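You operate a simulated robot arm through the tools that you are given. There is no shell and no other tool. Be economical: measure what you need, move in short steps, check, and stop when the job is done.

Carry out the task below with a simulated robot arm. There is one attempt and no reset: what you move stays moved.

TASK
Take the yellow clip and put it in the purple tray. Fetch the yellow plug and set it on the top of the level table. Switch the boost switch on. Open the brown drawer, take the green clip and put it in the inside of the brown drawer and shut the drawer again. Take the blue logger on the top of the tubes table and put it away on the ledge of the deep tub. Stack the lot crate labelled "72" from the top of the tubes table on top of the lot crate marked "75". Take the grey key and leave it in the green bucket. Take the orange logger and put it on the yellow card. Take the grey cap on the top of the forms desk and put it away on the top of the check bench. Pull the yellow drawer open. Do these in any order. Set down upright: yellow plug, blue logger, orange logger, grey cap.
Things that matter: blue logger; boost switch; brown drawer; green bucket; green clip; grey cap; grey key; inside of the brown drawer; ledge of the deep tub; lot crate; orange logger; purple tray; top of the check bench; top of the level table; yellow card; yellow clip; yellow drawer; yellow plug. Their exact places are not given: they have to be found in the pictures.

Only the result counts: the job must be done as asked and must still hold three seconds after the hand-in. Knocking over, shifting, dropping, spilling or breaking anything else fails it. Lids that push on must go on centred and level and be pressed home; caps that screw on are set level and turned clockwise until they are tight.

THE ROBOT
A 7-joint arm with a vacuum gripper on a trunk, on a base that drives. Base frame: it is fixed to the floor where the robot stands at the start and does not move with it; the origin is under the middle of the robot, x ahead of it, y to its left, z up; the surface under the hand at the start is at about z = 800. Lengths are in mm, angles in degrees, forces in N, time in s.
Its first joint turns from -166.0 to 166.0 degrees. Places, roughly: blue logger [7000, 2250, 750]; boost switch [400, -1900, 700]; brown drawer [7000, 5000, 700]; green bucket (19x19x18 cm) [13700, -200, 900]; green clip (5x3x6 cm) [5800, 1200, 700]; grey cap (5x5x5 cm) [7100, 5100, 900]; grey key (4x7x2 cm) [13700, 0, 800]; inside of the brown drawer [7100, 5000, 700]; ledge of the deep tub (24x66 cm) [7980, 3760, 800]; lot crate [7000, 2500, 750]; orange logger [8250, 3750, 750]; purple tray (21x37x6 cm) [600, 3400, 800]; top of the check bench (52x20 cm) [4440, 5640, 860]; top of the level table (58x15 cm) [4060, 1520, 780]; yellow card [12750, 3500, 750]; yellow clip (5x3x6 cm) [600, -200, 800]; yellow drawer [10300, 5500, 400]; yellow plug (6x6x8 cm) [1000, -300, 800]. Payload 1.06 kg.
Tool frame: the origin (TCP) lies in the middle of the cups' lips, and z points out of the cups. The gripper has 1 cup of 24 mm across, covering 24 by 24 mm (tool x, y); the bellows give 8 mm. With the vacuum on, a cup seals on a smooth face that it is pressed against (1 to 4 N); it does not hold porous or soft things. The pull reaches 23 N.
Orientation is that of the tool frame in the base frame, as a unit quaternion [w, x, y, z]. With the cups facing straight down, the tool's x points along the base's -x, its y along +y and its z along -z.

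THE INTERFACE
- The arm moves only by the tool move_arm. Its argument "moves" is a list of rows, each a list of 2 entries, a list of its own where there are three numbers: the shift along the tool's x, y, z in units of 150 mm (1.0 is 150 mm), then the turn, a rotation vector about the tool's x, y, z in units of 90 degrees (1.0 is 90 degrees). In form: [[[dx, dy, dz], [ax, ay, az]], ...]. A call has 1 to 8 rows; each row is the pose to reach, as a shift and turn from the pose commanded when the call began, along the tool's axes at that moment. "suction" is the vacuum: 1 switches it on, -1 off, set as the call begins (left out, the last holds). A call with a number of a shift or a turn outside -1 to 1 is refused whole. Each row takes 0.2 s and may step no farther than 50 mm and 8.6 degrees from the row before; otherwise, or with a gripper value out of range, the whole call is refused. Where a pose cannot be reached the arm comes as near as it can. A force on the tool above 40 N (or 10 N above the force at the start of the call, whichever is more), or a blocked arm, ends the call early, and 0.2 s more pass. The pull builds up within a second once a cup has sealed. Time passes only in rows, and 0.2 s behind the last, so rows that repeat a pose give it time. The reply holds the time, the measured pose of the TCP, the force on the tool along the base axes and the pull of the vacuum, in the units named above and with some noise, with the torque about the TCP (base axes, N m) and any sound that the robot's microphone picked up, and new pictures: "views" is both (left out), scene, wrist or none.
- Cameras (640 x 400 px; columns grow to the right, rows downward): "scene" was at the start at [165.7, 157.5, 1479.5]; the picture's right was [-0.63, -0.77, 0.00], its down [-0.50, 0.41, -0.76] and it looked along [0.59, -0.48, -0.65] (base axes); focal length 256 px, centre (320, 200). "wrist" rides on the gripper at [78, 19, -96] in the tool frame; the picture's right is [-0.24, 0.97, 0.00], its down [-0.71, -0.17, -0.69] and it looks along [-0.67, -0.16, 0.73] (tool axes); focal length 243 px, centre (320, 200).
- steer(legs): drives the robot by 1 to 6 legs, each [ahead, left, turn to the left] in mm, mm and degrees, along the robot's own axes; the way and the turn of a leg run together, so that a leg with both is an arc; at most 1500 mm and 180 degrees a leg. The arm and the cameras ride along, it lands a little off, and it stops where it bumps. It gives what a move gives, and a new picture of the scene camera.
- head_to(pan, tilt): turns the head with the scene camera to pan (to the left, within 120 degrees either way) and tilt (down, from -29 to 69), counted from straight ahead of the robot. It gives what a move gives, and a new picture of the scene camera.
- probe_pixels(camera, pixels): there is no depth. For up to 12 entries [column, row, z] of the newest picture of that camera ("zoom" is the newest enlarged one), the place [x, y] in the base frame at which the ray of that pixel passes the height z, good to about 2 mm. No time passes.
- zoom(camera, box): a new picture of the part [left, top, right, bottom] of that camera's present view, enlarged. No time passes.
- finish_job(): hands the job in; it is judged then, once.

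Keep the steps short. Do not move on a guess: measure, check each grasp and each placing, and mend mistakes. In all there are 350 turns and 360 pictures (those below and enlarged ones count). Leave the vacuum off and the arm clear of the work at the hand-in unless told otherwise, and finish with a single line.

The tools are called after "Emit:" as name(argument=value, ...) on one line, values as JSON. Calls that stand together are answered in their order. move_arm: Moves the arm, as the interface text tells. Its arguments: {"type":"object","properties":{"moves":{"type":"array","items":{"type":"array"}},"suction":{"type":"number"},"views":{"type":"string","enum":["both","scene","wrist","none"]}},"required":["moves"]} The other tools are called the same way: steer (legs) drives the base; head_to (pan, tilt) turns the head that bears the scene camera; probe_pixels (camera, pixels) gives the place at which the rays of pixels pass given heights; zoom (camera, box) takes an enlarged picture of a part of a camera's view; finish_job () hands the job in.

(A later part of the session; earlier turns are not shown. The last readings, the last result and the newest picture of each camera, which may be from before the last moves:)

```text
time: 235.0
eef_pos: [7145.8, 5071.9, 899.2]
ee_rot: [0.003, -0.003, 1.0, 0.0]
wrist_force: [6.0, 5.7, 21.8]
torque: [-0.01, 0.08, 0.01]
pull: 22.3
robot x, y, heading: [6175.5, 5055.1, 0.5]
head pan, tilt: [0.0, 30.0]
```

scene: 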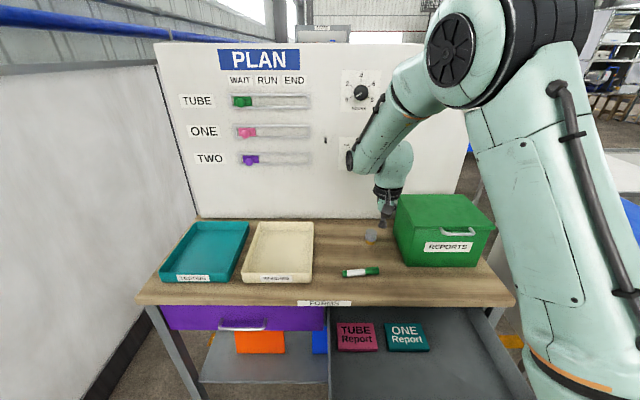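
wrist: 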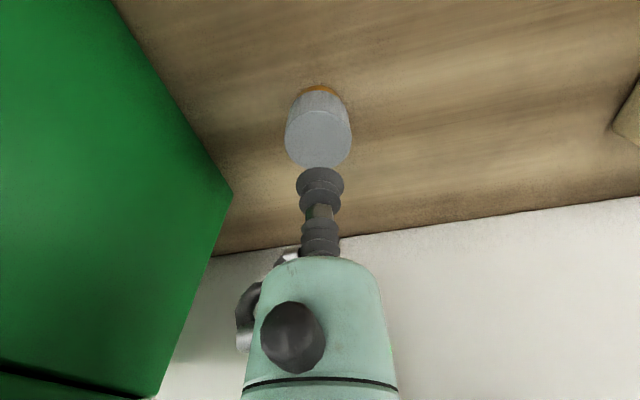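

Sealed. Lifting and backing away, then look left-behind toward the check bench.

Emit:
move_arm(moves=[[[0, 0, -0.1], [0, 0, 0]], [[0, 0, -0.4], [0, 0, 0]], [[0, 0, -0.7], [0, 0, 0]], [[0, 0, -1], [0, 0, 0]]], views="none")

Emit:
move_arm(moves=[[[0, 0, -0.2], [0, 0, 0]], [[0.3, 0, -0.3], [0, 0, 0]], [[0.6, 0, -0.4], [0, 0, 0]], [[0.9, 0, -0.5], [0, 0, 0]]], views="wrist")

Emit:
steer(legs=[[-700, 0, -0.4]])

Emit:
head_to(pan=118, tilt=25)

```text
time: 236.0
eef_pos: [7146.1, 5069.1, 1044.6]
ee_rot: [0.0, -0.001, 1.0, -0.001]
wrist_force: [-0.5, 0.1, -0.7]
torque: [0.02, 0.04, 0.0]
pull: 22.8
robot x, y, heading: [6173.4, 5052.6, 0.2]
head pan, tilt: [0.0, 30.0]
```

```text
time: 237.0
eef_pos: [7012.1, 5068.2, 1119.8]
ee_rot: [0.0, -0.002, 1.0, 0.0]
wrist_force: [0.0, 0.8, -0.9]
torque: [-0.03, -0.01, 0.02]
pull: 22.9
robot x, y, heading: [6174.8, 5050.7, -0.1]
head pan, tilt: [0.0, 30.0]
```

wrist: 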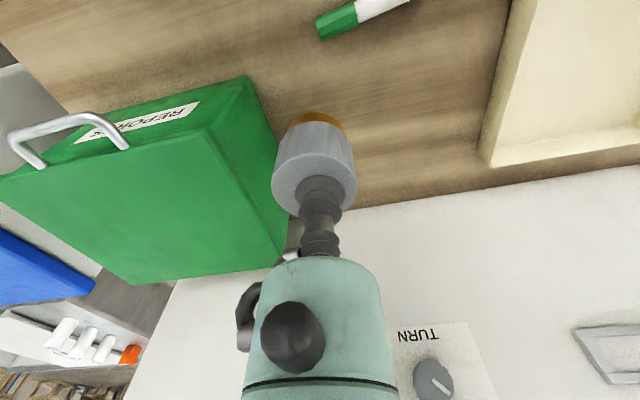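

```text
time: 240.8
eef_pos: [6322.2, 5056.9, 1121.1]
ee_rot: [0.001, 0.008, 1.0, 0.0]
wrist_force: [0.2, 0.6, -1.6]
torque: [0.02, -0.01, -0.02]
pull: 23.1
robot x, y, heading: [5484.1, 5053.2, -0.9]
head pan, tilt: [0.0, 30.0]
```

scene: 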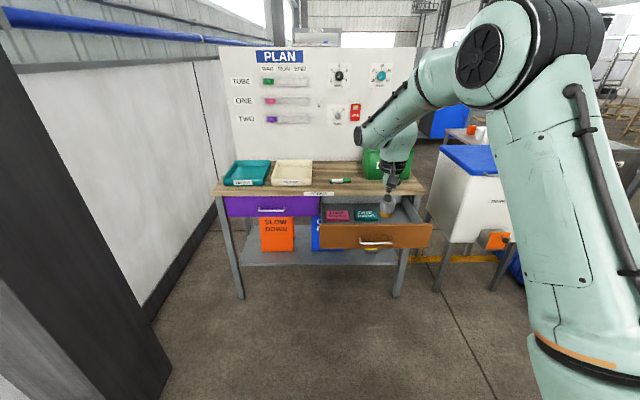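

```text
time: 242.8
eef_pos: [6321.9, 5055.8, 1122.0]
ee_rot: [0.001, 0.007, 1.0, 0.0]
wrist_force: [0.0, 0.0, -1.2]
torque: [-0.02, -0.01, -0.03]
pull: 23.8
robot x, y, heading: [5483.5, 5052.8, -1.0]
head pan, tilt: [118.0, 25.0]
```

scene: 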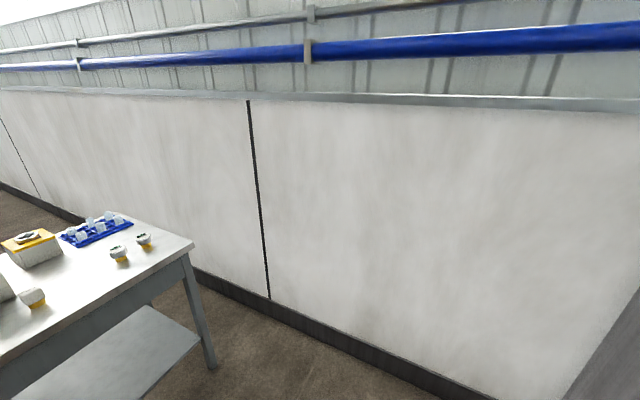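

Emit:
probe_pixels(camera="scene", pixels=[[194, 243, 855], [112, 212, 855], [0, 362, 855], [145, 240, 890], [120, 250, 890], [213, 368, 0], [32, 295, 890]])

Emit:
steer(legs=[[0, 0, 90]])

Emit:
head_to(pan=45, tilt=30)

```text
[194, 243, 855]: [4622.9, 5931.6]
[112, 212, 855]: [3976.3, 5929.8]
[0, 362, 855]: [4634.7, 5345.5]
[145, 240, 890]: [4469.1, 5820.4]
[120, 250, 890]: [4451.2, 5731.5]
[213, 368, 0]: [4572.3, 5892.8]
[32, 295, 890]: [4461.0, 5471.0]
```

```text
time: 247.0
eef_pos: [5473.0, 5891.3, 1120.6]
ee_rot: [-0.001, 0.708, -0.706, -0.001]
wrist_force: [0.1, 0.9, -1.1]
torque: [-0.02, 0.03, -0.01]
pull: 23.0
robot x, y, heading: [5485.2, 5054.6, 90.2]
head pan, tilt: [118.0, 25.0]
```

scene: 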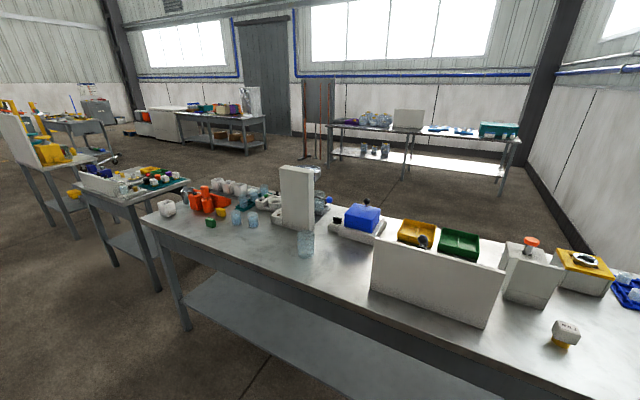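

```text
time: 248.5
eef_pos: [5470.8, 5891.0, 1121.1]
ee_rot: [0.001, -0.707, 0.707, 0.0]
wrist_force: [-0.1, 0.7, -1.5]
torque: [0.0, 0.02, 0.02]
pull: 22.7
robot x, y, heading: [5483.8, 5057.1, 90.0]
head pan, tilt: [45.0, 30.0]
```

scene: 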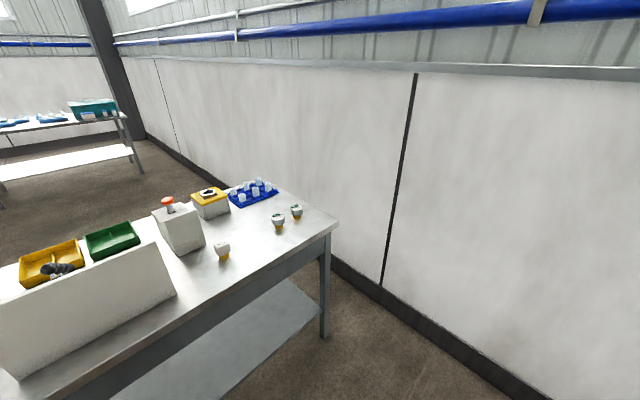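

Bench front edge is x≈4625; existing caps at (4461,5471), (4451,5731), (4469,5820). I'll set the grey cap at about (4460,5600). Turning to face it.

Emit:
steer(legs=[[0, 0, 90], [0, -556, 0]])

Emit:
head_to(pan=0, tilt=40)

```text
time: 255.6
eef_pos: [4626.4, 5563.7, 1121.2]
ee_rot: [-0.001, 1.0, 0.017, -0.002]
wrist_force: [0.6, -0.8, -0.7]
torque: [-0.02, 0.01, 0.0]
pull: 22.7
robot x, y, heading: [5461.9, 5608.1, -177.9]
head pan, tilt: [45.0, 30.0]
```

scene: 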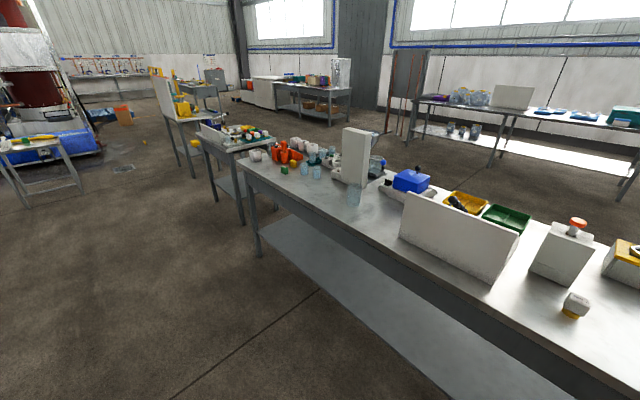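

```text
time: 256.7
eef_pos: [4626.3, 5564.2, 1120.1]
ee_rot: [-0.001, 1.0, 0.018, -0.001]
wrist_force: [-0.8, -0.1, -1.3]
torque: [0.0, 0.02, -0.01]
pull: 23.0
robot x, y, heading: [5462.6, 5609.2, -178.0]
head pan, tilt: [0.0, 40.0]
```

scene: 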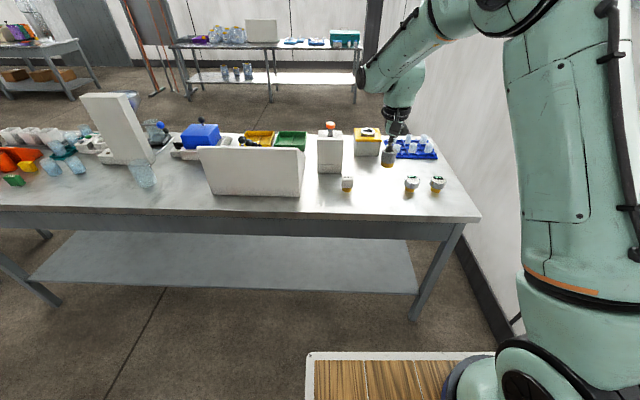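

Emit:
probe_pixels(camera="scene", pixels=[[347, 190, 855], [411, 191, 855], [437, 191, 855], [379, 190, 855], [379, 205, 855], [333, 172, 855], [480, 220, 855], [330, 222, 855], [367, 155, 855]])

Emit:
steer(legs=[[0, 0, -2.1], [110, 0, 0]])

```text
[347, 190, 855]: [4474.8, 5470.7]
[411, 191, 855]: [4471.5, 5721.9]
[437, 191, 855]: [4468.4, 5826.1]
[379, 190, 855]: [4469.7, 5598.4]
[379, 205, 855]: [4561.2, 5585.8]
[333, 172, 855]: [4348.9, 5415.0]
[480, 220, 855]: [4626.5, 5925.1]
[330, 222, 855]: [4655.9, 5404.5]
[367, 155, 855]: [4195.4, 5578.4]
```

```text
time: 258.3
eef_pos: [4511.3, 5596.0, 1121.1]
ee_rot: [0.0, 1.0, -0.002, -0.002]
wrist_force: [-0.1, 0.8, -1.5]
torque: [0.05, 0.04, 0.0]
pull: 23.1
robot x, y, heading: [5347.0, 5607.1, 179.7]
head pan, tilt: [0.0, 40.0]
```

scene: 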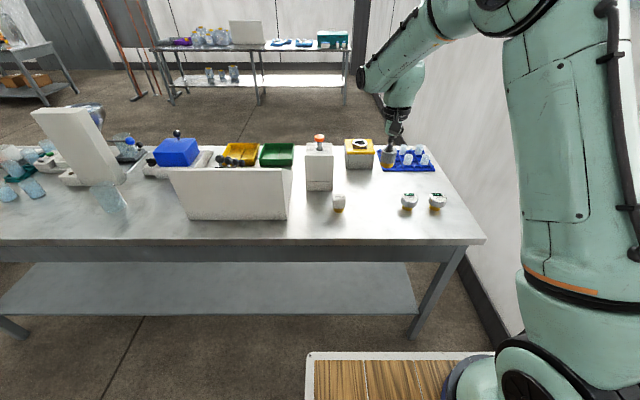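

Emit:
move_arm(moves=[[[-0.2, 0, 0.2], [0, 0, 0]], [[-0.27, 0, 0.5], [0, 0, 0]], [[-0.27, 0, 0.8], [0, 0, 0]], [[-0.27, 0, 1], [0, 0, 0]]], views="none")

Emit:
move_arm(moves=[[[0, 0, 0.25], [0, 0, 0]], [[0, 0, 0.35], [0, 0, 0]]], views="wrist")

```text
time: 259.3
eef_pos: [4469.4, 5594.9, 969.3]
ee_rot: [0.0, 1.0, -0.001, -0.001]
wrist_force: [0.3, 0.3, -0.8]
torque: [-0.01, 0.02, 0.02]
pull: 22.9
robot x, y, heading: [5349.7, 5609.3, 179.8]
head pan, tilt: [0.0, 40.0]
```

```text
time: 259.9
eef_pos: [4470.1, 5596.3, 918.2]
ee_rot: [0.0, 1.0, -0.001, -0.001]
wrist_force: [-0.6, 0.3, -0.8]
torque: [0.01, 0.05, -0.03]
pull: 23.0
robot x, y, heading: [5346.8, 5607.3, 180.0]
head pan, tilt: [0.0, 40.0]
```

wrist: 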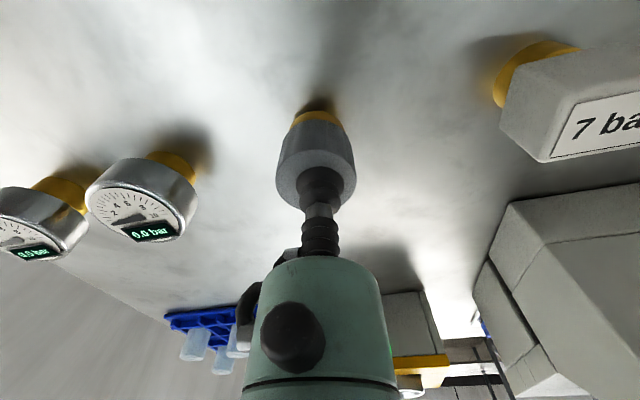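

Close. Lowering in small steps.

Emit:
move_arm(moves=[[[0, 0, 0.025], [0, 0, 0]], [[0, 0, 0.05], [0, 0, 0]], [[0, 0, 0.07], [0, 0, 0]]], views="none")

```text
time: 260.7
eef_pos: [4469.5, 5594.7, 908.2]
ee_rot: [0.001, 1.0, -0.002, -0.002]
wrist_force: [1.1, -1.5, 13.3]
torque: [-0.02, -0.06, 0.01]
pull: 22.8
robot x, y, heading: [5345.5, 5607.5, 179.8]
head pan, tilt: [0.0, 40.0]
```

Contact. Release and lift.

Emit:
move_arm(moves=[[[0, 0, -0.01], [0, 0, 0]], [[0, 0, -0.01], [0, 0, 0]], [[0, 0, -0.01], [0, 0, 0]], [[0, 0, -0.01], [0, 0, 0]]], suction=-1, views="none")

Emit:
move_arm(moves=[[[0, 0, -0.1], [0, 0, 0]], [[0, 0, -0.4], [0, 0, 0]], [[0, 0, -0.7], [0, 0, 0]], [[0, 0, -1], [0, 0, 0]]], views="wrist")

```text
time: 261.7
eef_pos: [4471.0, 5597.0, 909.1]
ee_rot: [0.0, 1.0, -0.002, -0.001]
wrist_force: [0.2, -0.2, -1.1]
torque: [-0.03, 0.01, -0.01]
pull: 0.1
robot x, y, heading: [5348.0, 5609.9, 179.7]
head pan, tilt: [0.0, 40.0]
```

```text
time: 262.7
eef_pos: [4470.7, 5595.3, 1061.4]
ee_rot: [0.0, 1.0, -0.002, 0.0]
wrist_force: [-0.1, 0.0, -0.1]
torque: [-0.02, -0.04, 0.02]
pull: 0.0
robot x, y, heading: [5348.7, 5609.8, 179.8]
head pan, tilt: [0.0, 40.0]
```

wrist: 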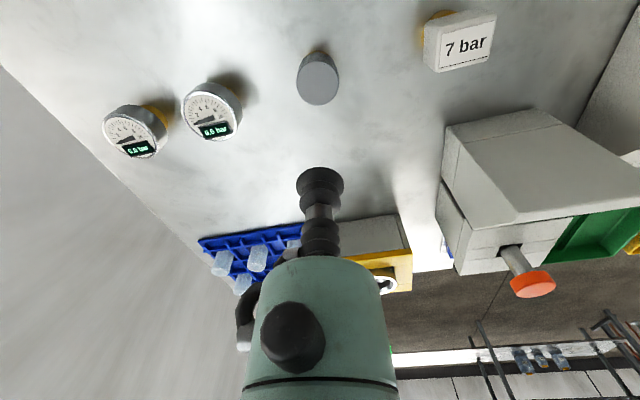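

Cap upright on the bench. Now drive to the small table with the green clip.

Emit:
steer(legs=[[-150, 0, 0], [0, 1400, 0], [0, 0, 180], [-500, -1000, 0], [0, -1050, 0], [0, -900, 0]])

```text
time: 292.7
eef_pos: [5773.6, 1224.9, 1060.2]
ee_rot: [0.0, 0.029, 1.0, 0.0]
wrist_force: [0.3, -0.1, 0.6]
torque: [0.01, 0.0, 0.03]
pull: 0.1
robot x, y, heading: [4900.7, 1258.3, -3.1]
head pan, tilt: [0.0, 40.0]
```

scene: 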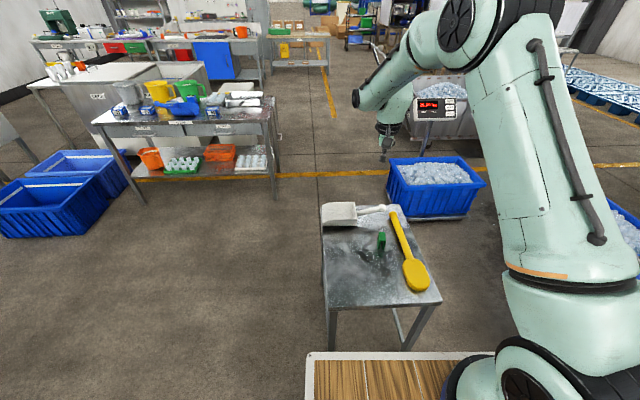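

Emit:
probe_pixels(camera="scene", pixels=[[381, 230, 750], [381, 230, 760], [381, 230, 770], [380, 250, 700], [343, 210, 720]])

Emit:
steer(legs=[[0, -30, 3]])

Emit:
move_arm(moves=[[[0, 0, 0.2], [0, 0, 0]]], views="wrist")

```text
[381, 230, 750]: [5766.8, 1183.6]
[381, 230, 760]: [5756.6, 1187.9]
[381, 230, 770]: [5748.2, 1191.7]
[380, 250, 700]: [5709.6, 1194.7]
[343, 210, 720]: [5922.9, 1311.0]
```

```text
time: 293.6
eef_pos: [5773.6, 1241.8, 1060.4]
ee_rot: [0.001, 0.002, 1.0, 0.0]
wrist_force: [-0.2, -0.2, 0.6]
torque: [0.03, -0.01, 0.02]
pull: 0.2
robot x, y, heading: [4896.6, 1229.5, -0.0]
head pan, tilt: [0.0, 40.0]
```

scene: 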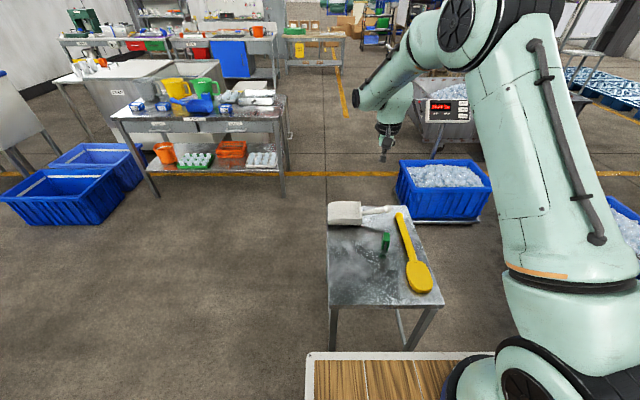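

```text
time: 294.0
eef_pos: [5773.7, 1239.5, 1032.3]
ee_rot: [0.001, 0.002, 1.0, 0.0]
wrist_force: [0.5, -0.6, 0.0]
torque: [0.02, 0.03, -0.01]
pull: 0.0
robot x, y, heading: [4893.2, 1227.8, -0.1]
head pan, tilt: [0.0, 40.0]
```

wrist: 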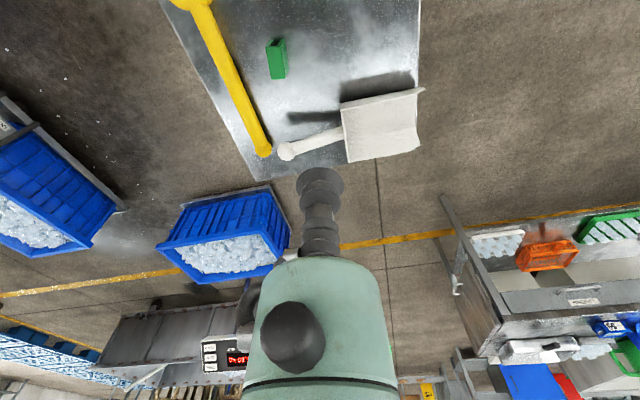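

Emit:
zoom(camera="wrist", box=[240, 20, 320, 100])

Emit:
probe_pixels(camera="wrist", pixels=[[279, 64, 740], [279, 64, 750], [279, 64, 760], [279, 64, 770]])

Emit:
probe_pixels(camera="scene", pixels=[[386, 234, 740], [386, 234, 750], [386, 234, 760], [386, 234, 770], [383, 253, 690], [383, 253, 700]])

Emit:
zoom(camera="scene", box=[350, 210, 430, 280])

```text
5.00 times, centred on (280, 60) of wrist
```

zoom: 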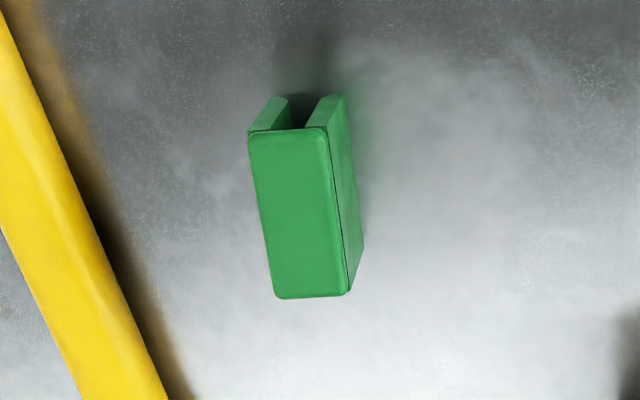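

```text
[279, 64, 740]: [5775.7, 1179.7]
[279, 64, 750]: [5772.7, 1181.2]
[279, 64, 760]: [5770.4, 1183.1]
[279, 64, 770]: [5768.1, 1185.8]
```

```text
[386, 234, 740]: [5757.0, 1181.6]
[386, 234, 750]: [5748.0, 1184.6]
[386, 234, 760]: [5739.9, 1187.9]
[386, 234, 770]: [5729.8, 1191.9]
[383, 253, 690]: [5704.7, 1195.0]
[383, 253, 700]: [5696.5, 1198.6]
```

```text
5.71 times, centred on (390, 245) of scene
```

zoom: 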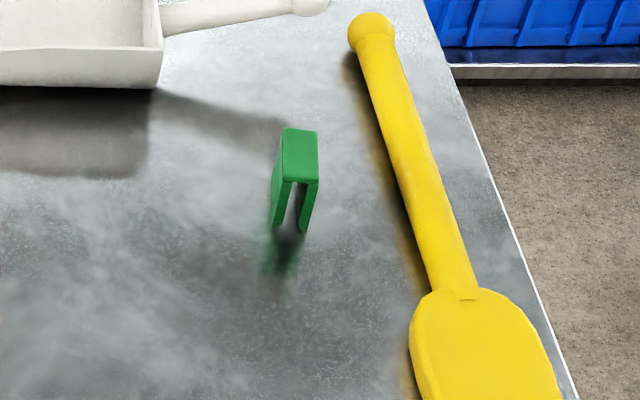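

Rays cross at z≈697: clip top at about (5785,1170,697). Moving above it.

Emit:
move_arm(moves=[[[-0.07, -0.15, 0.2], [0, 0, 0]], [[-0.07, -0.3, 0.45], [0, 0, 0]], [[-0.07, -0.45, 0.7], [0, 0, 0]], [[-0.07, -0.465, 1], [0, 0, 0]]], views="wrist")

```text
time: 295.0
eef_pos: [5783.4, 1168.4, 881.7]
ee_rot: [0.002, 0.002, 1.0, 0.0]
wrist_force: [-0.7, -0.1, 0.3]
torque: [-0.05, -0.01, 0.02]
pull: 0.1
robot x, y, heading: [4897.8, 1224.7, -0.1]
head pan, tilt: [0.0, 40.0]
```

wrist: 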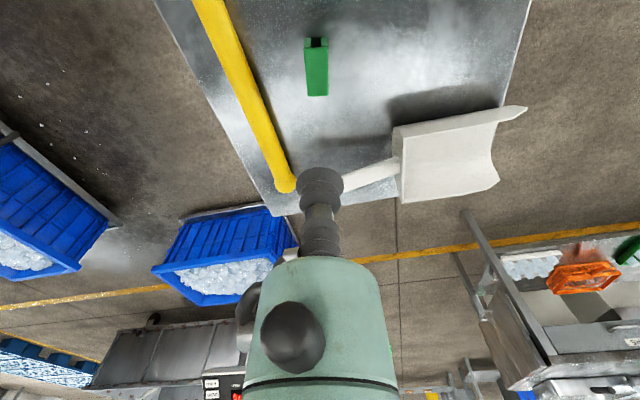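

Emit:
zoom(camera="wrist", box=[280, 20, 360, 120])

Emit:
probe_pixels(camera="wrist", pixels=[[316, 72, 690], [316, 72, 700], [316, 72, 710], [316, 49, 700], [317, 96, 700], [305, 72, 700], [328, 72, 700]])

```text
4.00 times, centred on (320, 70) of wrist
```

zoom: 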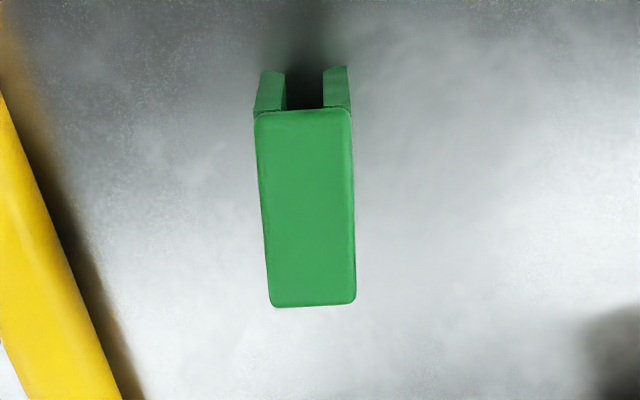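

```text
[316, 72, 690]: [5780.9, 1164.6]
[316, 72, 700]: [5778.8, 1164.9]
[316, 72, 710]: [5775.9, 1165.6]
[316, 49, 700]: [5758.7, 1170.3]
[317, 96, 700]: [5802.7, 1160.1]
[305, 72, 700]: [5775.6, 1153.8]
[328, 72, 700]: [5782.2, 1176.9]
```

Emit:
move_arm(moves=[[[0.02, -0.023, 0.3], [0, 0, 0]], [[0.02, -0.023, 0.6], [0, 0, 0]], [[0.02, -0.023, 0.9], [0, 0, 0]], [[0.02, -0.023, 1], [0, 0, 0]]], views="wrist")

Emit:
zoom(camera="wrist", box=[270, 60, 370, 220])

```text
time: 296.0
eef_pos: [5781.0, 1168.5, 731.2]
ee_rot: [0.001, 0.002, 1.0, 0.0]
wrist_force: [-0.6, -0.6, 0.4]
torque: [-0.01, -0.01, 0.0]
pull: 0.0
robot x, y, heading: [4897.2, 1228.9, -0.3]
head pan, tilt: [0.0, 40.0]
```

wrist: 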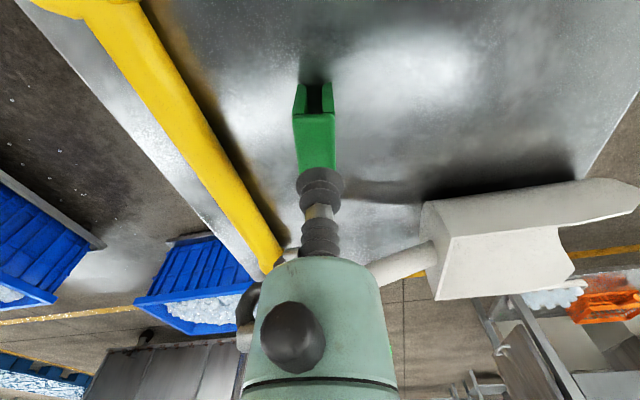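

```text
2.50 times, centred on (320, 140) of wrist
```

zoom: 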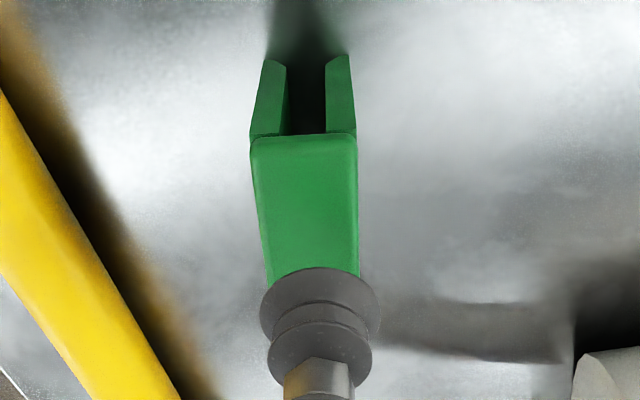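

Emit:
probe_pixels(camera="wrist", pixels=[[293, 118, 697], [336, 116, 697], [297, 145, 697], [336, 145, 697], [315, 117, 697]])

```text
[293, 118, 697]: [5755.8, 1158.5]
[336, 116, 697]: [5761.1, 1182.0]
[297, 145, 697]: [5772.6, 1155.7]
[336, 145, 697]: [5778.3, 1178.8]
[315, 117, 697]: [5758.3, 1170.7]
```

Emit:
move_arm(moves=[[[0, -0.013, 0.15], [0, 0, 0]], [[0, -0.013, 0.21], [0, 0, 0]], [[0, -0.013, 0.24], [0, 0, 0]], [[0, -0.013, 0.26], [0, 0, 0]]], suction=1, views="none")

```text
time: 297.0
eef_pos: [5780.1, 1166.3, 694.6]
ee_rot: [0.001, 0.002, 1.0, 0.0]
wrist_force: [-3.4, -0.7, 17.3]
torque: [-0.07, -0.02, 0.0]
pull: 23.4
robot x, y, heading: [4894.8, 1226.2, -0.0]
head pan, tilt: [0.0, 40.0]
```

Sealed. Lifting and driving to the drawer.

Emit:
move_arm(moves=[[[0, 0, -0.1], [0, 0, 0]], [[0, 0, -0.4], [0, 0, 0]], [[0, 0, -0.7], [0, 0, 0]], [[0, 0, -1], [0, 0, 0]]], views="none")

Emit:
move_arm(moves=[[[0, 0, -0.3], [0, 0, 0]], [[0, 0, -0.6], [0, 0, 0]], [[0, 0, -0.9], [0, 0, 0]], [[0, 0, -1], [0, 0, 0]]], views="none")

Emit:
steer(legs=[[0, 1300, 0], [300, 1300, 0], [300, 1170, 0]])

```text
time: 298.0
eef_pos: [5777.8, 1166.9, 842.7]
ee_rot: [0.0, 0.002, 1.0, 0.0]
wrist_force: [0.3, -0.4, -0.4]
torque: [0.01, 0.04, -0.01]
pull: 23.2
robot x, y, heading: [4895.9, 1228.2, -0.0]
head pan, tilt: [0.0, 40.0]
```

```text
time: 299.0
eef_pos: [5779.5, 1164.7, 992.7]
ee_rot: [0.001, 0.001, 1.0, 0.001]
wrist_force: [0.1, -0.7, -1.6]
torque: [0.0, 0.05, 0.01]
pull: 22.8
robot x, y, heading: [4894.9, 1231.1, -0.1]
head pan, tilt: [0.0, 40.0]
```

```text
time: 317.9
eef_pos: [6497.5, 4966.7, 993.5]
ee_rot: [0.0, 0.016, 1.0, 0.0]
wrist_force: [0.6, 0.3, -0.6]
torque: [-0.01, 0.02, -0.02]
pull: 22.7
robot x, y, heading: [5618.4, 5057.5, -2.0]
head pan, tilt: [0.0, 40.0]
```

scene: 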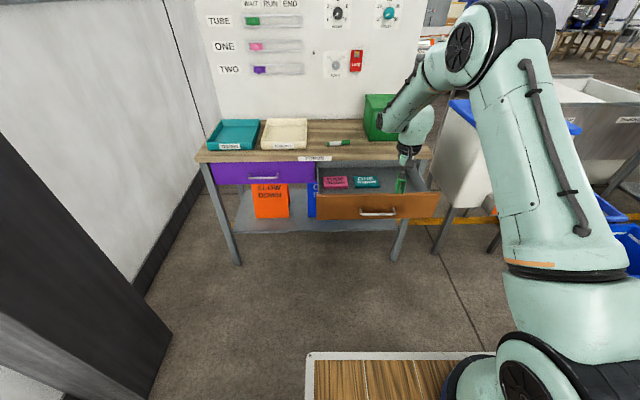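

Emit:
zoom(camera="scene", box=[290, 140, 450, 230])

Emit:
probe_pixels(camera="scene", pixels=[[322, 188, 700], [381, 187, 700], [317, 197, 770], [437, 193, 770], [316, 220, 770], [352, 193, 690], [395, 190, 690]])

```text
4.00 times, centred on (370, 185) of scene
```

zoom: 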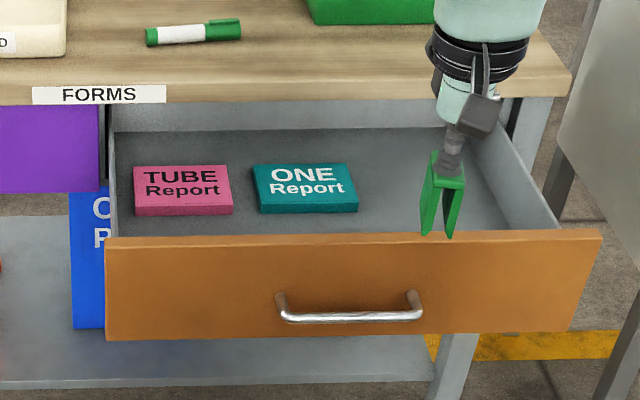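

```text
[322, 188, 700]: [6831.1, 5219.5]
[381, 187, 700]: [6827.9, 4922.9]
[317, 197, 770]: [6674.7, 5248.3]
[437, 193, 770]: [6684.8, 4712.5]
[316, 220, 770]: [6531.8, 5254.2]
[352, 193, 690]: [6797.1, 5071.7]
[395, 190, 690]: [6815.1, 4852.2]
```

Drawer interior free to the right of the teal report box: target (6730,4850). Positioning.

Emit:
steer(legs=[[0, -145, 2], [228, 0, 0]])

Emit:
move_arm(moves=[[[0, 0, 0.05], [0, 0, 0]]], views="wrist")

```text
time: 320.5
eef_pos: [6722.2, 4844.1, 993.2]
ee_rot: [0.0, 0.004, 1.0, 0.0]
wrist_force: [0.0, -0.5, 0.5]
torque: [-0.01, 0.03, -0.02]
pull: 22.9
robot x, y, heading: [5837.3, 4910.1, -0.2]
head pan, tilt: [0.0, 40.0]
```

scene: 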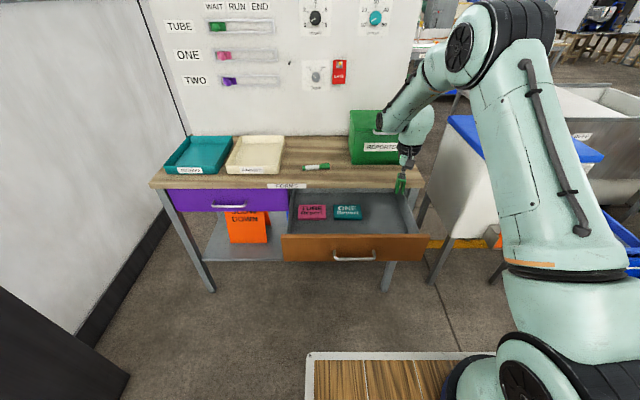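

```text
time: 320.9
eef_pos: [6722.5, 4844.6, 985.4]
ee_rot: [0.0, 0.005, 1.0, 0.0]
wrist_force: [-1.7, -0.9, -0.1]
torque: [0.02, 0.02, 0.01]
pull: 22.9
robot x, y, heading: [5838.4, 4913.4, -0.3]
head pan, tilt: [0.0, 40.0]
```

wrist: 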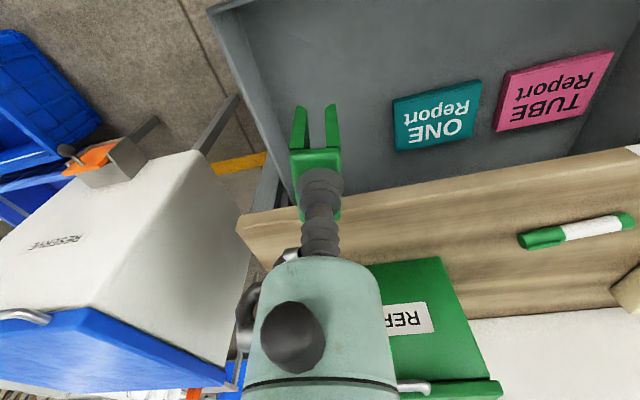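

Emit:
move_arm(moves=[[[0.1, 0, 0.3], [0, 0, 0]], [[0.1, 0, 0.6], [0, 0, 0]], [[0.1, 0, 0.9], [0, 0, 0]], [[0.1, 0, 1], [0, 0, 0]]], views="none")

Emit:
move_arm(moves=[[[0, 0, 0.25], [0, 0, 0]], [[0, 0, 0.5], [0, 0, 0]]], views="both")

```text
time: 321.9
eef_pos: [6707.5, 4844.3, 833.3]
ee_rot: [0.001, 0.004, 1.0, 0.0]
wrist_force: [0.0, -0.1, 0.0]
torque: [-0.02, 0.0, -0.02]
pull: 22.8
robot x, y, heading: [5840.2, 4912.9, -0.5]
head pan, tilt: [0.0, 40.0]
```

```text
time: 322.5
eef_pos: [6709.4, 4844.6, 763.1]
ee_rot: [0.003, 0.003, 1.0, -0.001]
wrist_force: [0.4, -0.5, 21.1]
torque: [-0.01, 0.03, 0.0]
pull: 22.8
robot x, y, heading: [5837.0, 4911.8, -0.1]
head pan, tilt: [0.0, 40.0]
```

scene: 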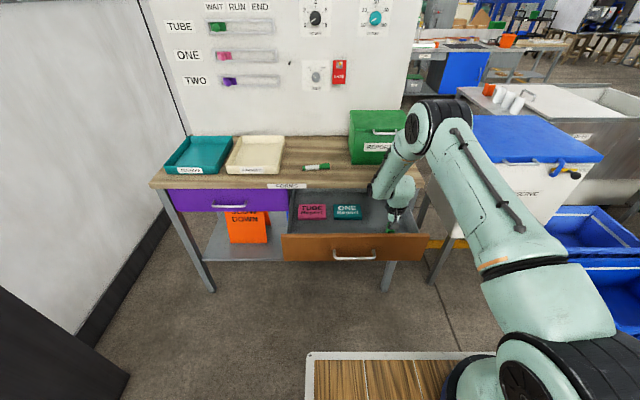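
wrist: 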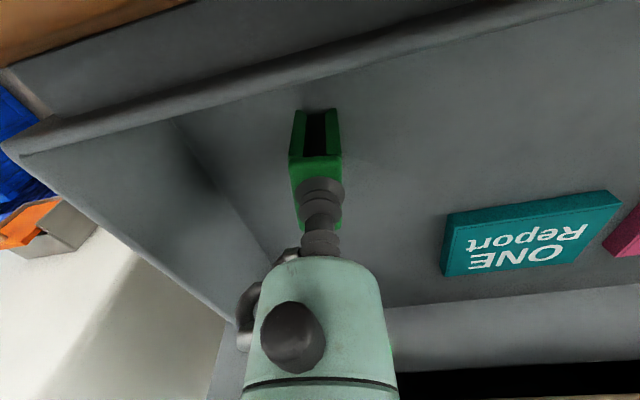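

Clip touches the drawer floor. Release, lift and check.

Emit:
move_arm(moves=[[[0, 0, -0.02], [0, 0, 0]], [[0, 0, -0.02], [0, 0, 0]], [[0, 0, -0.02], [0, 0, 0]], [[0, 0, -0.02], [0, 0, 0]]], suction=-1, views="none")

Emit:
move_arm(moves=[[[0, 0, -0.1], [0, 0, 0]], [[0, 0, -0.4], [0, 0, 0]], [[0, 0, -0.7], [0, 0, 0]], [[0, 0, -1], [0, 0, 0]]], views="none")

Emit:
move_arm(moves=[[[0, 0, -0.3], [0, 0, 0]], [[0, 0, -0.6], [0, 0, 0]]], views="wrist")

```text
time: 323.5
eef_pos: [6705.0, 4844.1, 764.2]
ee_rot: [0.002, 0.005, 1.0, 0.001]
wrist_force: [-0.1, 0.4, 4.6]
torque: [-0.03, -0.01, 0.01]
pull: 0.1
robot x, y, heading: [5836.1, 4910.5, -0.6]
head pan, tilt: [0.0, 40.0]
```

```text
time: 324.5
eef_pos: [6705.1, 4844.2, 913.5]
ee_rot: [-0.001, 0.004, 1.0, 0.0]
wrist_force: [-0.6, 0.6, -0.1]
torque: [0.0, 0.0, 0.02]
pull: 0.1
robot x, y, heading: [5842.5, 4909.5, -0.4]
head pan, tilt: [0.0, 40.0]
```

```text
time: 325.1
eef_pos: [6709.1, 4844.5, 1004.8]
ee_rot: [0.001, 0.004, 1.0, -0.001]
wrist_force: [0.8, 0.3, 0.4]
torque: [0.0, 0.04, 0.02]
pull: 0.1
robot x, y, heading: [5836.5, 4913.4, -0.7]
head pan, tilt: [0.0, 40.0]
```

wrist: 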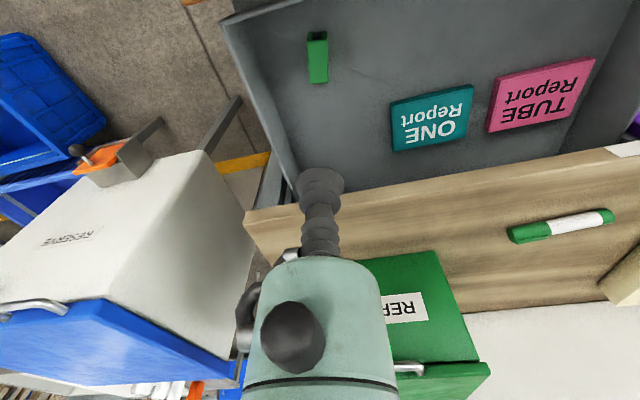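

Clip stands in the drawer. Now back off, turn the tool horizontal to push the drawer shut.

Emit:
steer(legs=[[-330, 75, 0.6]])

Emit:
move_arm(moves=[[[0, 0.08, 0.15], [0, -0.08, 0]], [[0, 0.16, 0.3], [0, -0.16, 0]], [[0, 0.24, 0.45], [0, -0.24, 0]], [[0, 0.3, 0.6], [0, -0.32, 0]], [[0, 0.3, 0.75], [0, -0.4, 0]], [[0, 0.3, 0.9], [0, -0.48, 0]], [[0, 0.3, 1.0], [0, -0.56, 0]]], views="none")

Emit:
move_arm(moves=[[[0.2, 0, 0], [0, -0.08, 0]], [[0.4, 0, 0], [0, -0.16, 0]], [[0.6, 0, 0], [0, -0.24, 0]], [[0.8, 0, 0.05], [0, -0.32, 0]], [[0.95, 0, 0.15], [0, -0.4, 0]], [[1, 0, 0.2], [0, -0.44, 0]], [[1, 0, 0.3], [0, -0.44, 0]]], views="scene")

```text
time: 327.4
eef_pos: [6375.1, 4928.9, 1005.4]
ee_rot: [0.001, -0.001, 1.0, 0.0]
wrist_force: [0.3, -0.3, -0.4]
torque: [-0.01, 0.04, 0.01]
pull: 0.1
robot x, y, heading: [5504.2, 4985.3, 0.4]
head pan, tilt: [0.0, 40.0]
```

scene: 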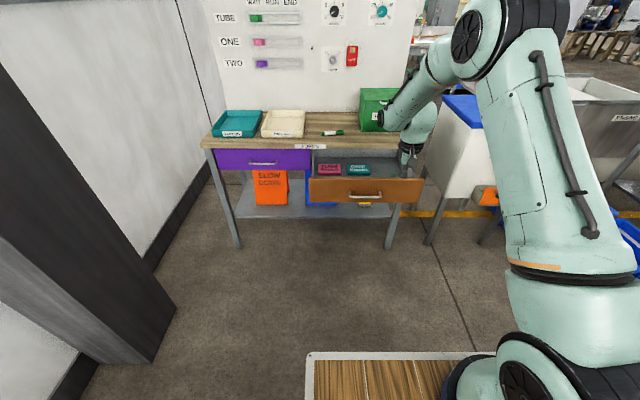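

```text
time: 329.0
eef_pos: [6375.9, 4971.7, 857.7]
ee_rot: [0.427, -0.001, 0.904, 0.0]
wrist_force: [-0.5, 0.1, -0.1]
torque: [0.0, 0.02, 0.0]
pull: 0.1
robot x, y, heading: [5501.2, 4986.5, 0.4]
head pan, tilt: [0.0, 40.0]
```

```text
time: 330.6
eef_pos: [6313.6, 4974.1, 710.1]
ee_rot: [0.708, -0.002, 0.707, 0.002]
wrist_force: [0.0, 0.3, -0.7]
torque: [0.0, 0.0, 0.02]
pull: 0.0
robot x, y, heading: [5501.9, 4986.9, 0.1]
head pan, tilt: [0.0, 40.0]
```

scene: 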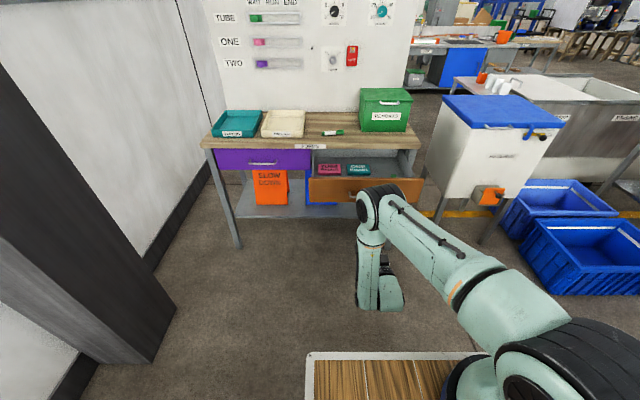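

Emit:
move_arm(moves=[[[0, 0.07, -0.25], [0, 0, 0]], [[0, 0.07, -0.5], [0, 0, 0]]], views="none")

Emit:
steer(legs=[[330, 0, 0]])

Emit:
move_arm(moves=[[[0, 0, 0.15], [0, 0, 0]], [[0, 0, 0.3], [0, 0, 0]], [[0, 0, 0.45], [0, 0, 0]], [[0, 0, 0.6], [0, 0, 0]], [[0, 0, 0.8], [0, 0, 0]], [[0, 0, 1], [0, 0, 0]]], views="none")

```text
time: 331.2
eef_pos: [6238.5, 4985.5, 707.7]
ee_rot: [0.707, -0.001, 0.707, 0.001]
wrist_force: [-0.7, -0.2, -1.3]
torque: [0.01, 0.0, 0.01]
pull: 0.1
robot x, y, heading: [5504.0, 4983.2, 0.4]
head pan, tilt: [0.0, 40.0]
```

```text
time: 333.3
eef_pos: [6562.3, 4990.2, 709.9]
ee_rot: [0.707, -0.003, 0.707, 0.003]
wrist_force: [0.4, -0.4, -0.6]
torque: [-0.02, -0.02, -0.02]
pull: 0.0
robot x, y, heading: [5826.4, 4987.8, 0.4]
head pan, tilt: [0.0, 40.0]
```

scene: 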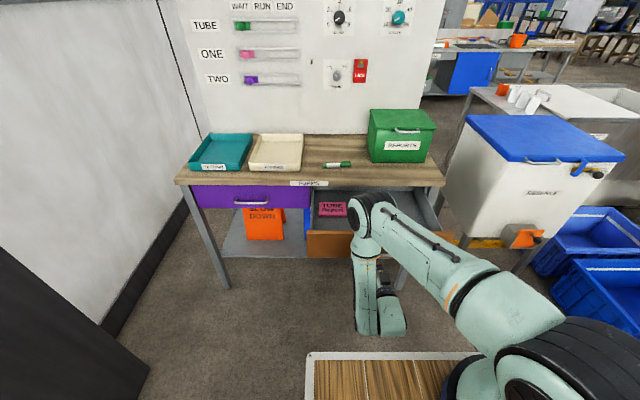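

```text
time: 334.7
eef_pos: [6710.6, 4990.0, 709.1]
ee_rot: [0.707, -0.002, 0.707, 0.002]
wrist_force: [0.5, 0.1, 0.4]
torque: [0.01, 0.02, -0.03]
pull: 0.1
robot x, y, heading: [5828.8, 4987.9, 0.4]
head pan, tilt: [0.0, 40.0]
```

Emit:
move_arm(moves=[[[0, 0, 0.15], [0, 0, 0]], [[0, 0, 0.3], [0, 0, 0]], [[0, 0, 0.45], [0, 0, 0]], [[0, 0, 0.6], [0, 0, 0]], [[0, 0, 0.75], [0, 0, 0]], [[0, 0, 0.9], [0, 0, 0]], [[0, 0, 1], [0, 0, 0]]], views="scene")

```text
time: 336.3
eef_pos: [6860.1, 4993.1, 710.0]
ee_rot: [0.708, -0.004, 0.706, 0.004]
wrist_force: [0.0, 0.0, 0.2]
torque: [0.0, 0.02, 0.0]
pull: 0.0
robot x, y, heading: [5826.1, 4987.9, 0.2]
head pan, tilt: [0.0, 40.0]
```

scene: 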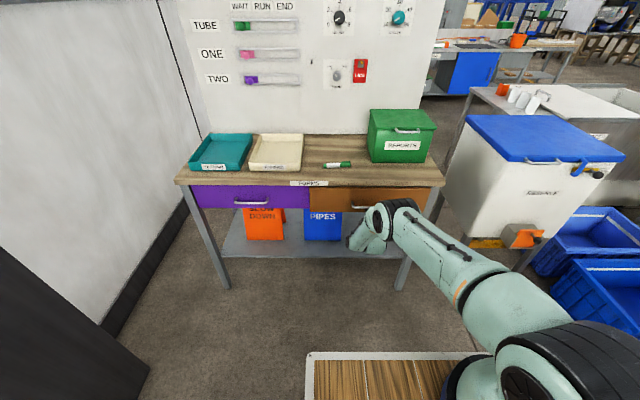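

Nearly shut; push home to the original face position.

Emit:
move_arm(moves=[[[0, 0, 0.08], [0, 0, 0]], [[0, 0, 0.15], [0, 0, 0]], [[0, 0, 0.2], [0, 0, 0]], [[0, 0, 0.23], [0, 0, 0]]], views="wrist")

```text
time: 337.3
eef_pos: [6892.8, 4993.7, 709.5]
ee_rot: [0.707, -0.003, 0.707, 0.003]
wrist_force: [-31.4, 2.1, 4.1]
torque: [-0.21, 0.11, -0.08]
pull: 0.0
robot x, y, heading: [5824.1, 4990.1, 0.3]
head pan, tilt: [0.0, 40.0]
```

wrist: 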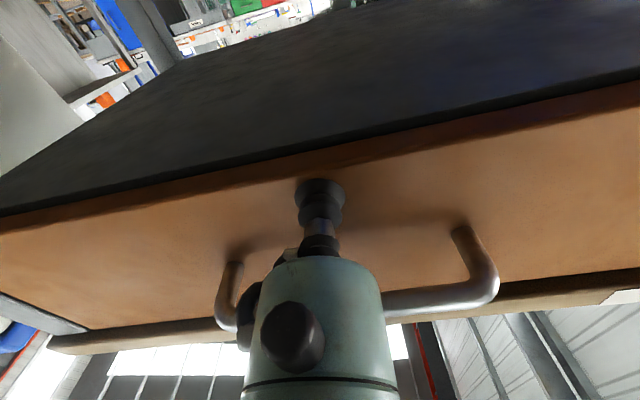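

Drawer is shut (31 N stop). Retreating and righting the tool.

Emit:
move_arm(moves=[[[0, 0, -0.2], [0, 0, 0]], [[0, 0, -0.5], [0, 0, 0]], [[0, 0, -0.8], [0, 0, 0]], [[0, 0, -1], [0, 0, 0]]], views="none")

Emit:
steer(legs=[[-350, 0, -0.3]])

Emit:
move_arm(moves=[[[-0.15, 0, 0], [0, 0.08, 0]], [[-0.3, 0, 0], [0, 0.16, 0]], [[-0.45, 0, 0], [0, 0.24, 0]], [[-0.6, 0, 0], [0, 0.32, 0]], [[-0.75, 0, 0], [0, 0.4, 0]], [[-0.9, 0, 0], [0, 0.48, 0]], [[-1, 0, 0], [0, 0.56, 0]]], views="none")

Emit:
move_arm(moves=[[[-0.12, 0, -0.14], [0, 0.08, 0]], [[-0.24, 0, -0.28], [0, 0.16, 0]], [[-0.36, 0, -0.42], [0, 0.24, 0]], [[-0.48, 0, -0.56], [0, 0.32, 0]], [[-0.6, 0, -0.7], [0, 0.4, 0]], [[-0.64, 0, -0.77], [0, 0.44, 0]]], views="none")

Emit:
head_to(pan=-40, tilt=25)

```text
time: 338.3
eef_pos: [6744.6, 4991.3, 708.3]
ee_rot: [0.708, -0.003, 0.706, 0.003]
wrist_force: [-0.9, -0.8, -0.4]
torque: [0.0, 0.02, 0.02]
pull: 0.0
robot x, y, heading: [5827.9, 4987.2, 0.6]
head pan, tilt: [0.0, 40.0]
```

```text
time: 340.5
eef_pos: [6404.9, 4981.8, 708.1]
ee_rot: [0.708, 0.001, 0.706, -0.001]
wrist_force: [-0.1, 0.3, -0.5]
torque: [-0.01, -0.04, 0.01]
pull: 0.1
robot x, y, heading: [5486.6, 4988.5, 0.1]
head pan, tilt: [0.0, 40.0]
```

scene: 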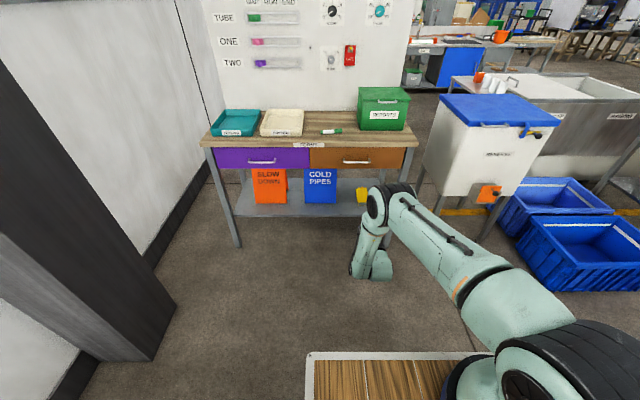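

```text
time: 342.1
eef_pos: [6404.6, 4984.7, 859.2]
ee_rot: [0.339, 0.001, 0.941, 0.0]
wrist_force: [0.2, 0.9, 0.0]
torque: [-0.02, -0.02, 0.03]
pull: 0.0
robot x, y, heading: [5482.5, 4989.8, -0.2]
head pan, tilt: [0.0, 40.0]
```

```text
time: 343.5
eef_pos: [6403.6, 4981.1, 1008.6]
ee_rot: [0.0, 0.001, 1.0, 0.0]
wrist_force: [0.4, 0.2, 0.7]
torque: [-0.02, -0.02, 0.03]
pull: 0.1
robot x, y, heading: [5484.7, 4990.2, 0.1]
head pan, tilt: [0.0, 40.0]
```

```text
time: 344.6
eef_pos: [6405.5, 4980.9, 1008.8]
ee_rot: [0.0, 0.001, 1.0, 0.0]
wrist_force: [-0.4, 0.3, -0.3]
torque: [0.0, 0.03, 0.01]
pull: 0.0
robot x, y, heading: [5486.8, 4985.9, -0.2]
head pan, tilt: [-40.0, 25.0]
```

scene: 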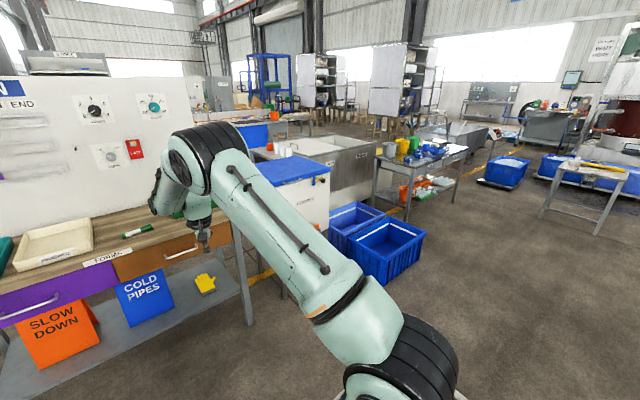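

Next: the tubes table (cups, blue loggers) at (7000,2300). Driving there.

Emit:
steer(legs=[[0, -1350, 0], [0, -1350, 0], [350, 0, 0]])

Emit:
head_to(pan=0, tilt=40)

```text
time: 359.8
eef_pos: [6767.4, 2267.8, 1009.1]
ee_rot: [0.001, -0.005, 1.0, 0.0]
wrist_force: [-0.4, -0.6, -0.1]
torque: [0.02, 0.0, -0.01]
pull: 0.0
robot x, y, heading: [5847.4, 2265.3, 0.5]
head pan, tilt: [-40.0, 25.0]
```

scene: 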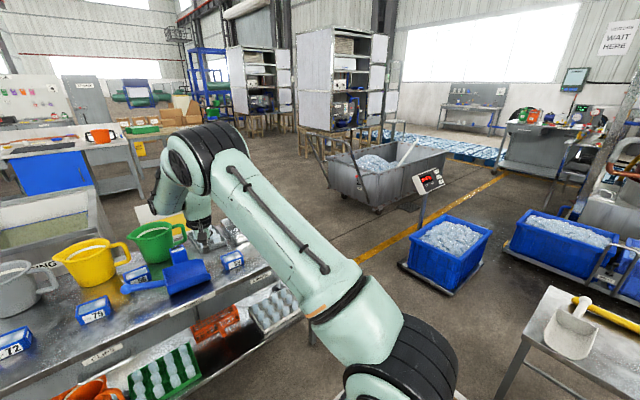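

```text
time: 360.8
eef_pos: [6767.5, 2268.4, 1008.9]
ee_rot: [0.001, -0.004, 1.0, -0.001]
wrist_force: [0.3, -0.3, 0.2]
torque: [0.01, 0.01, 0.01]
pull: 0.1
robot x, y, heading: [5847.0, 2262.1, 0.4]
head pan, tilt: [0.0, 40.0]
```

scene: 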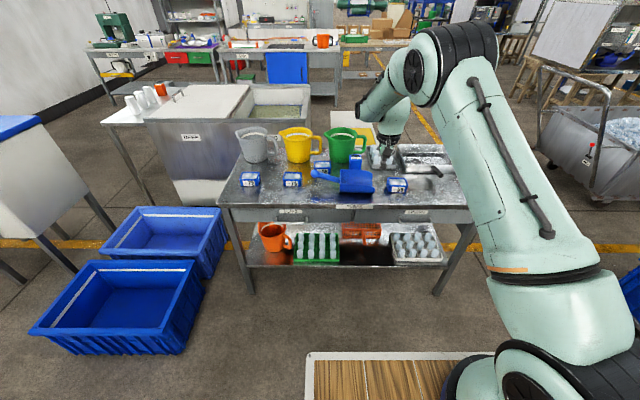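

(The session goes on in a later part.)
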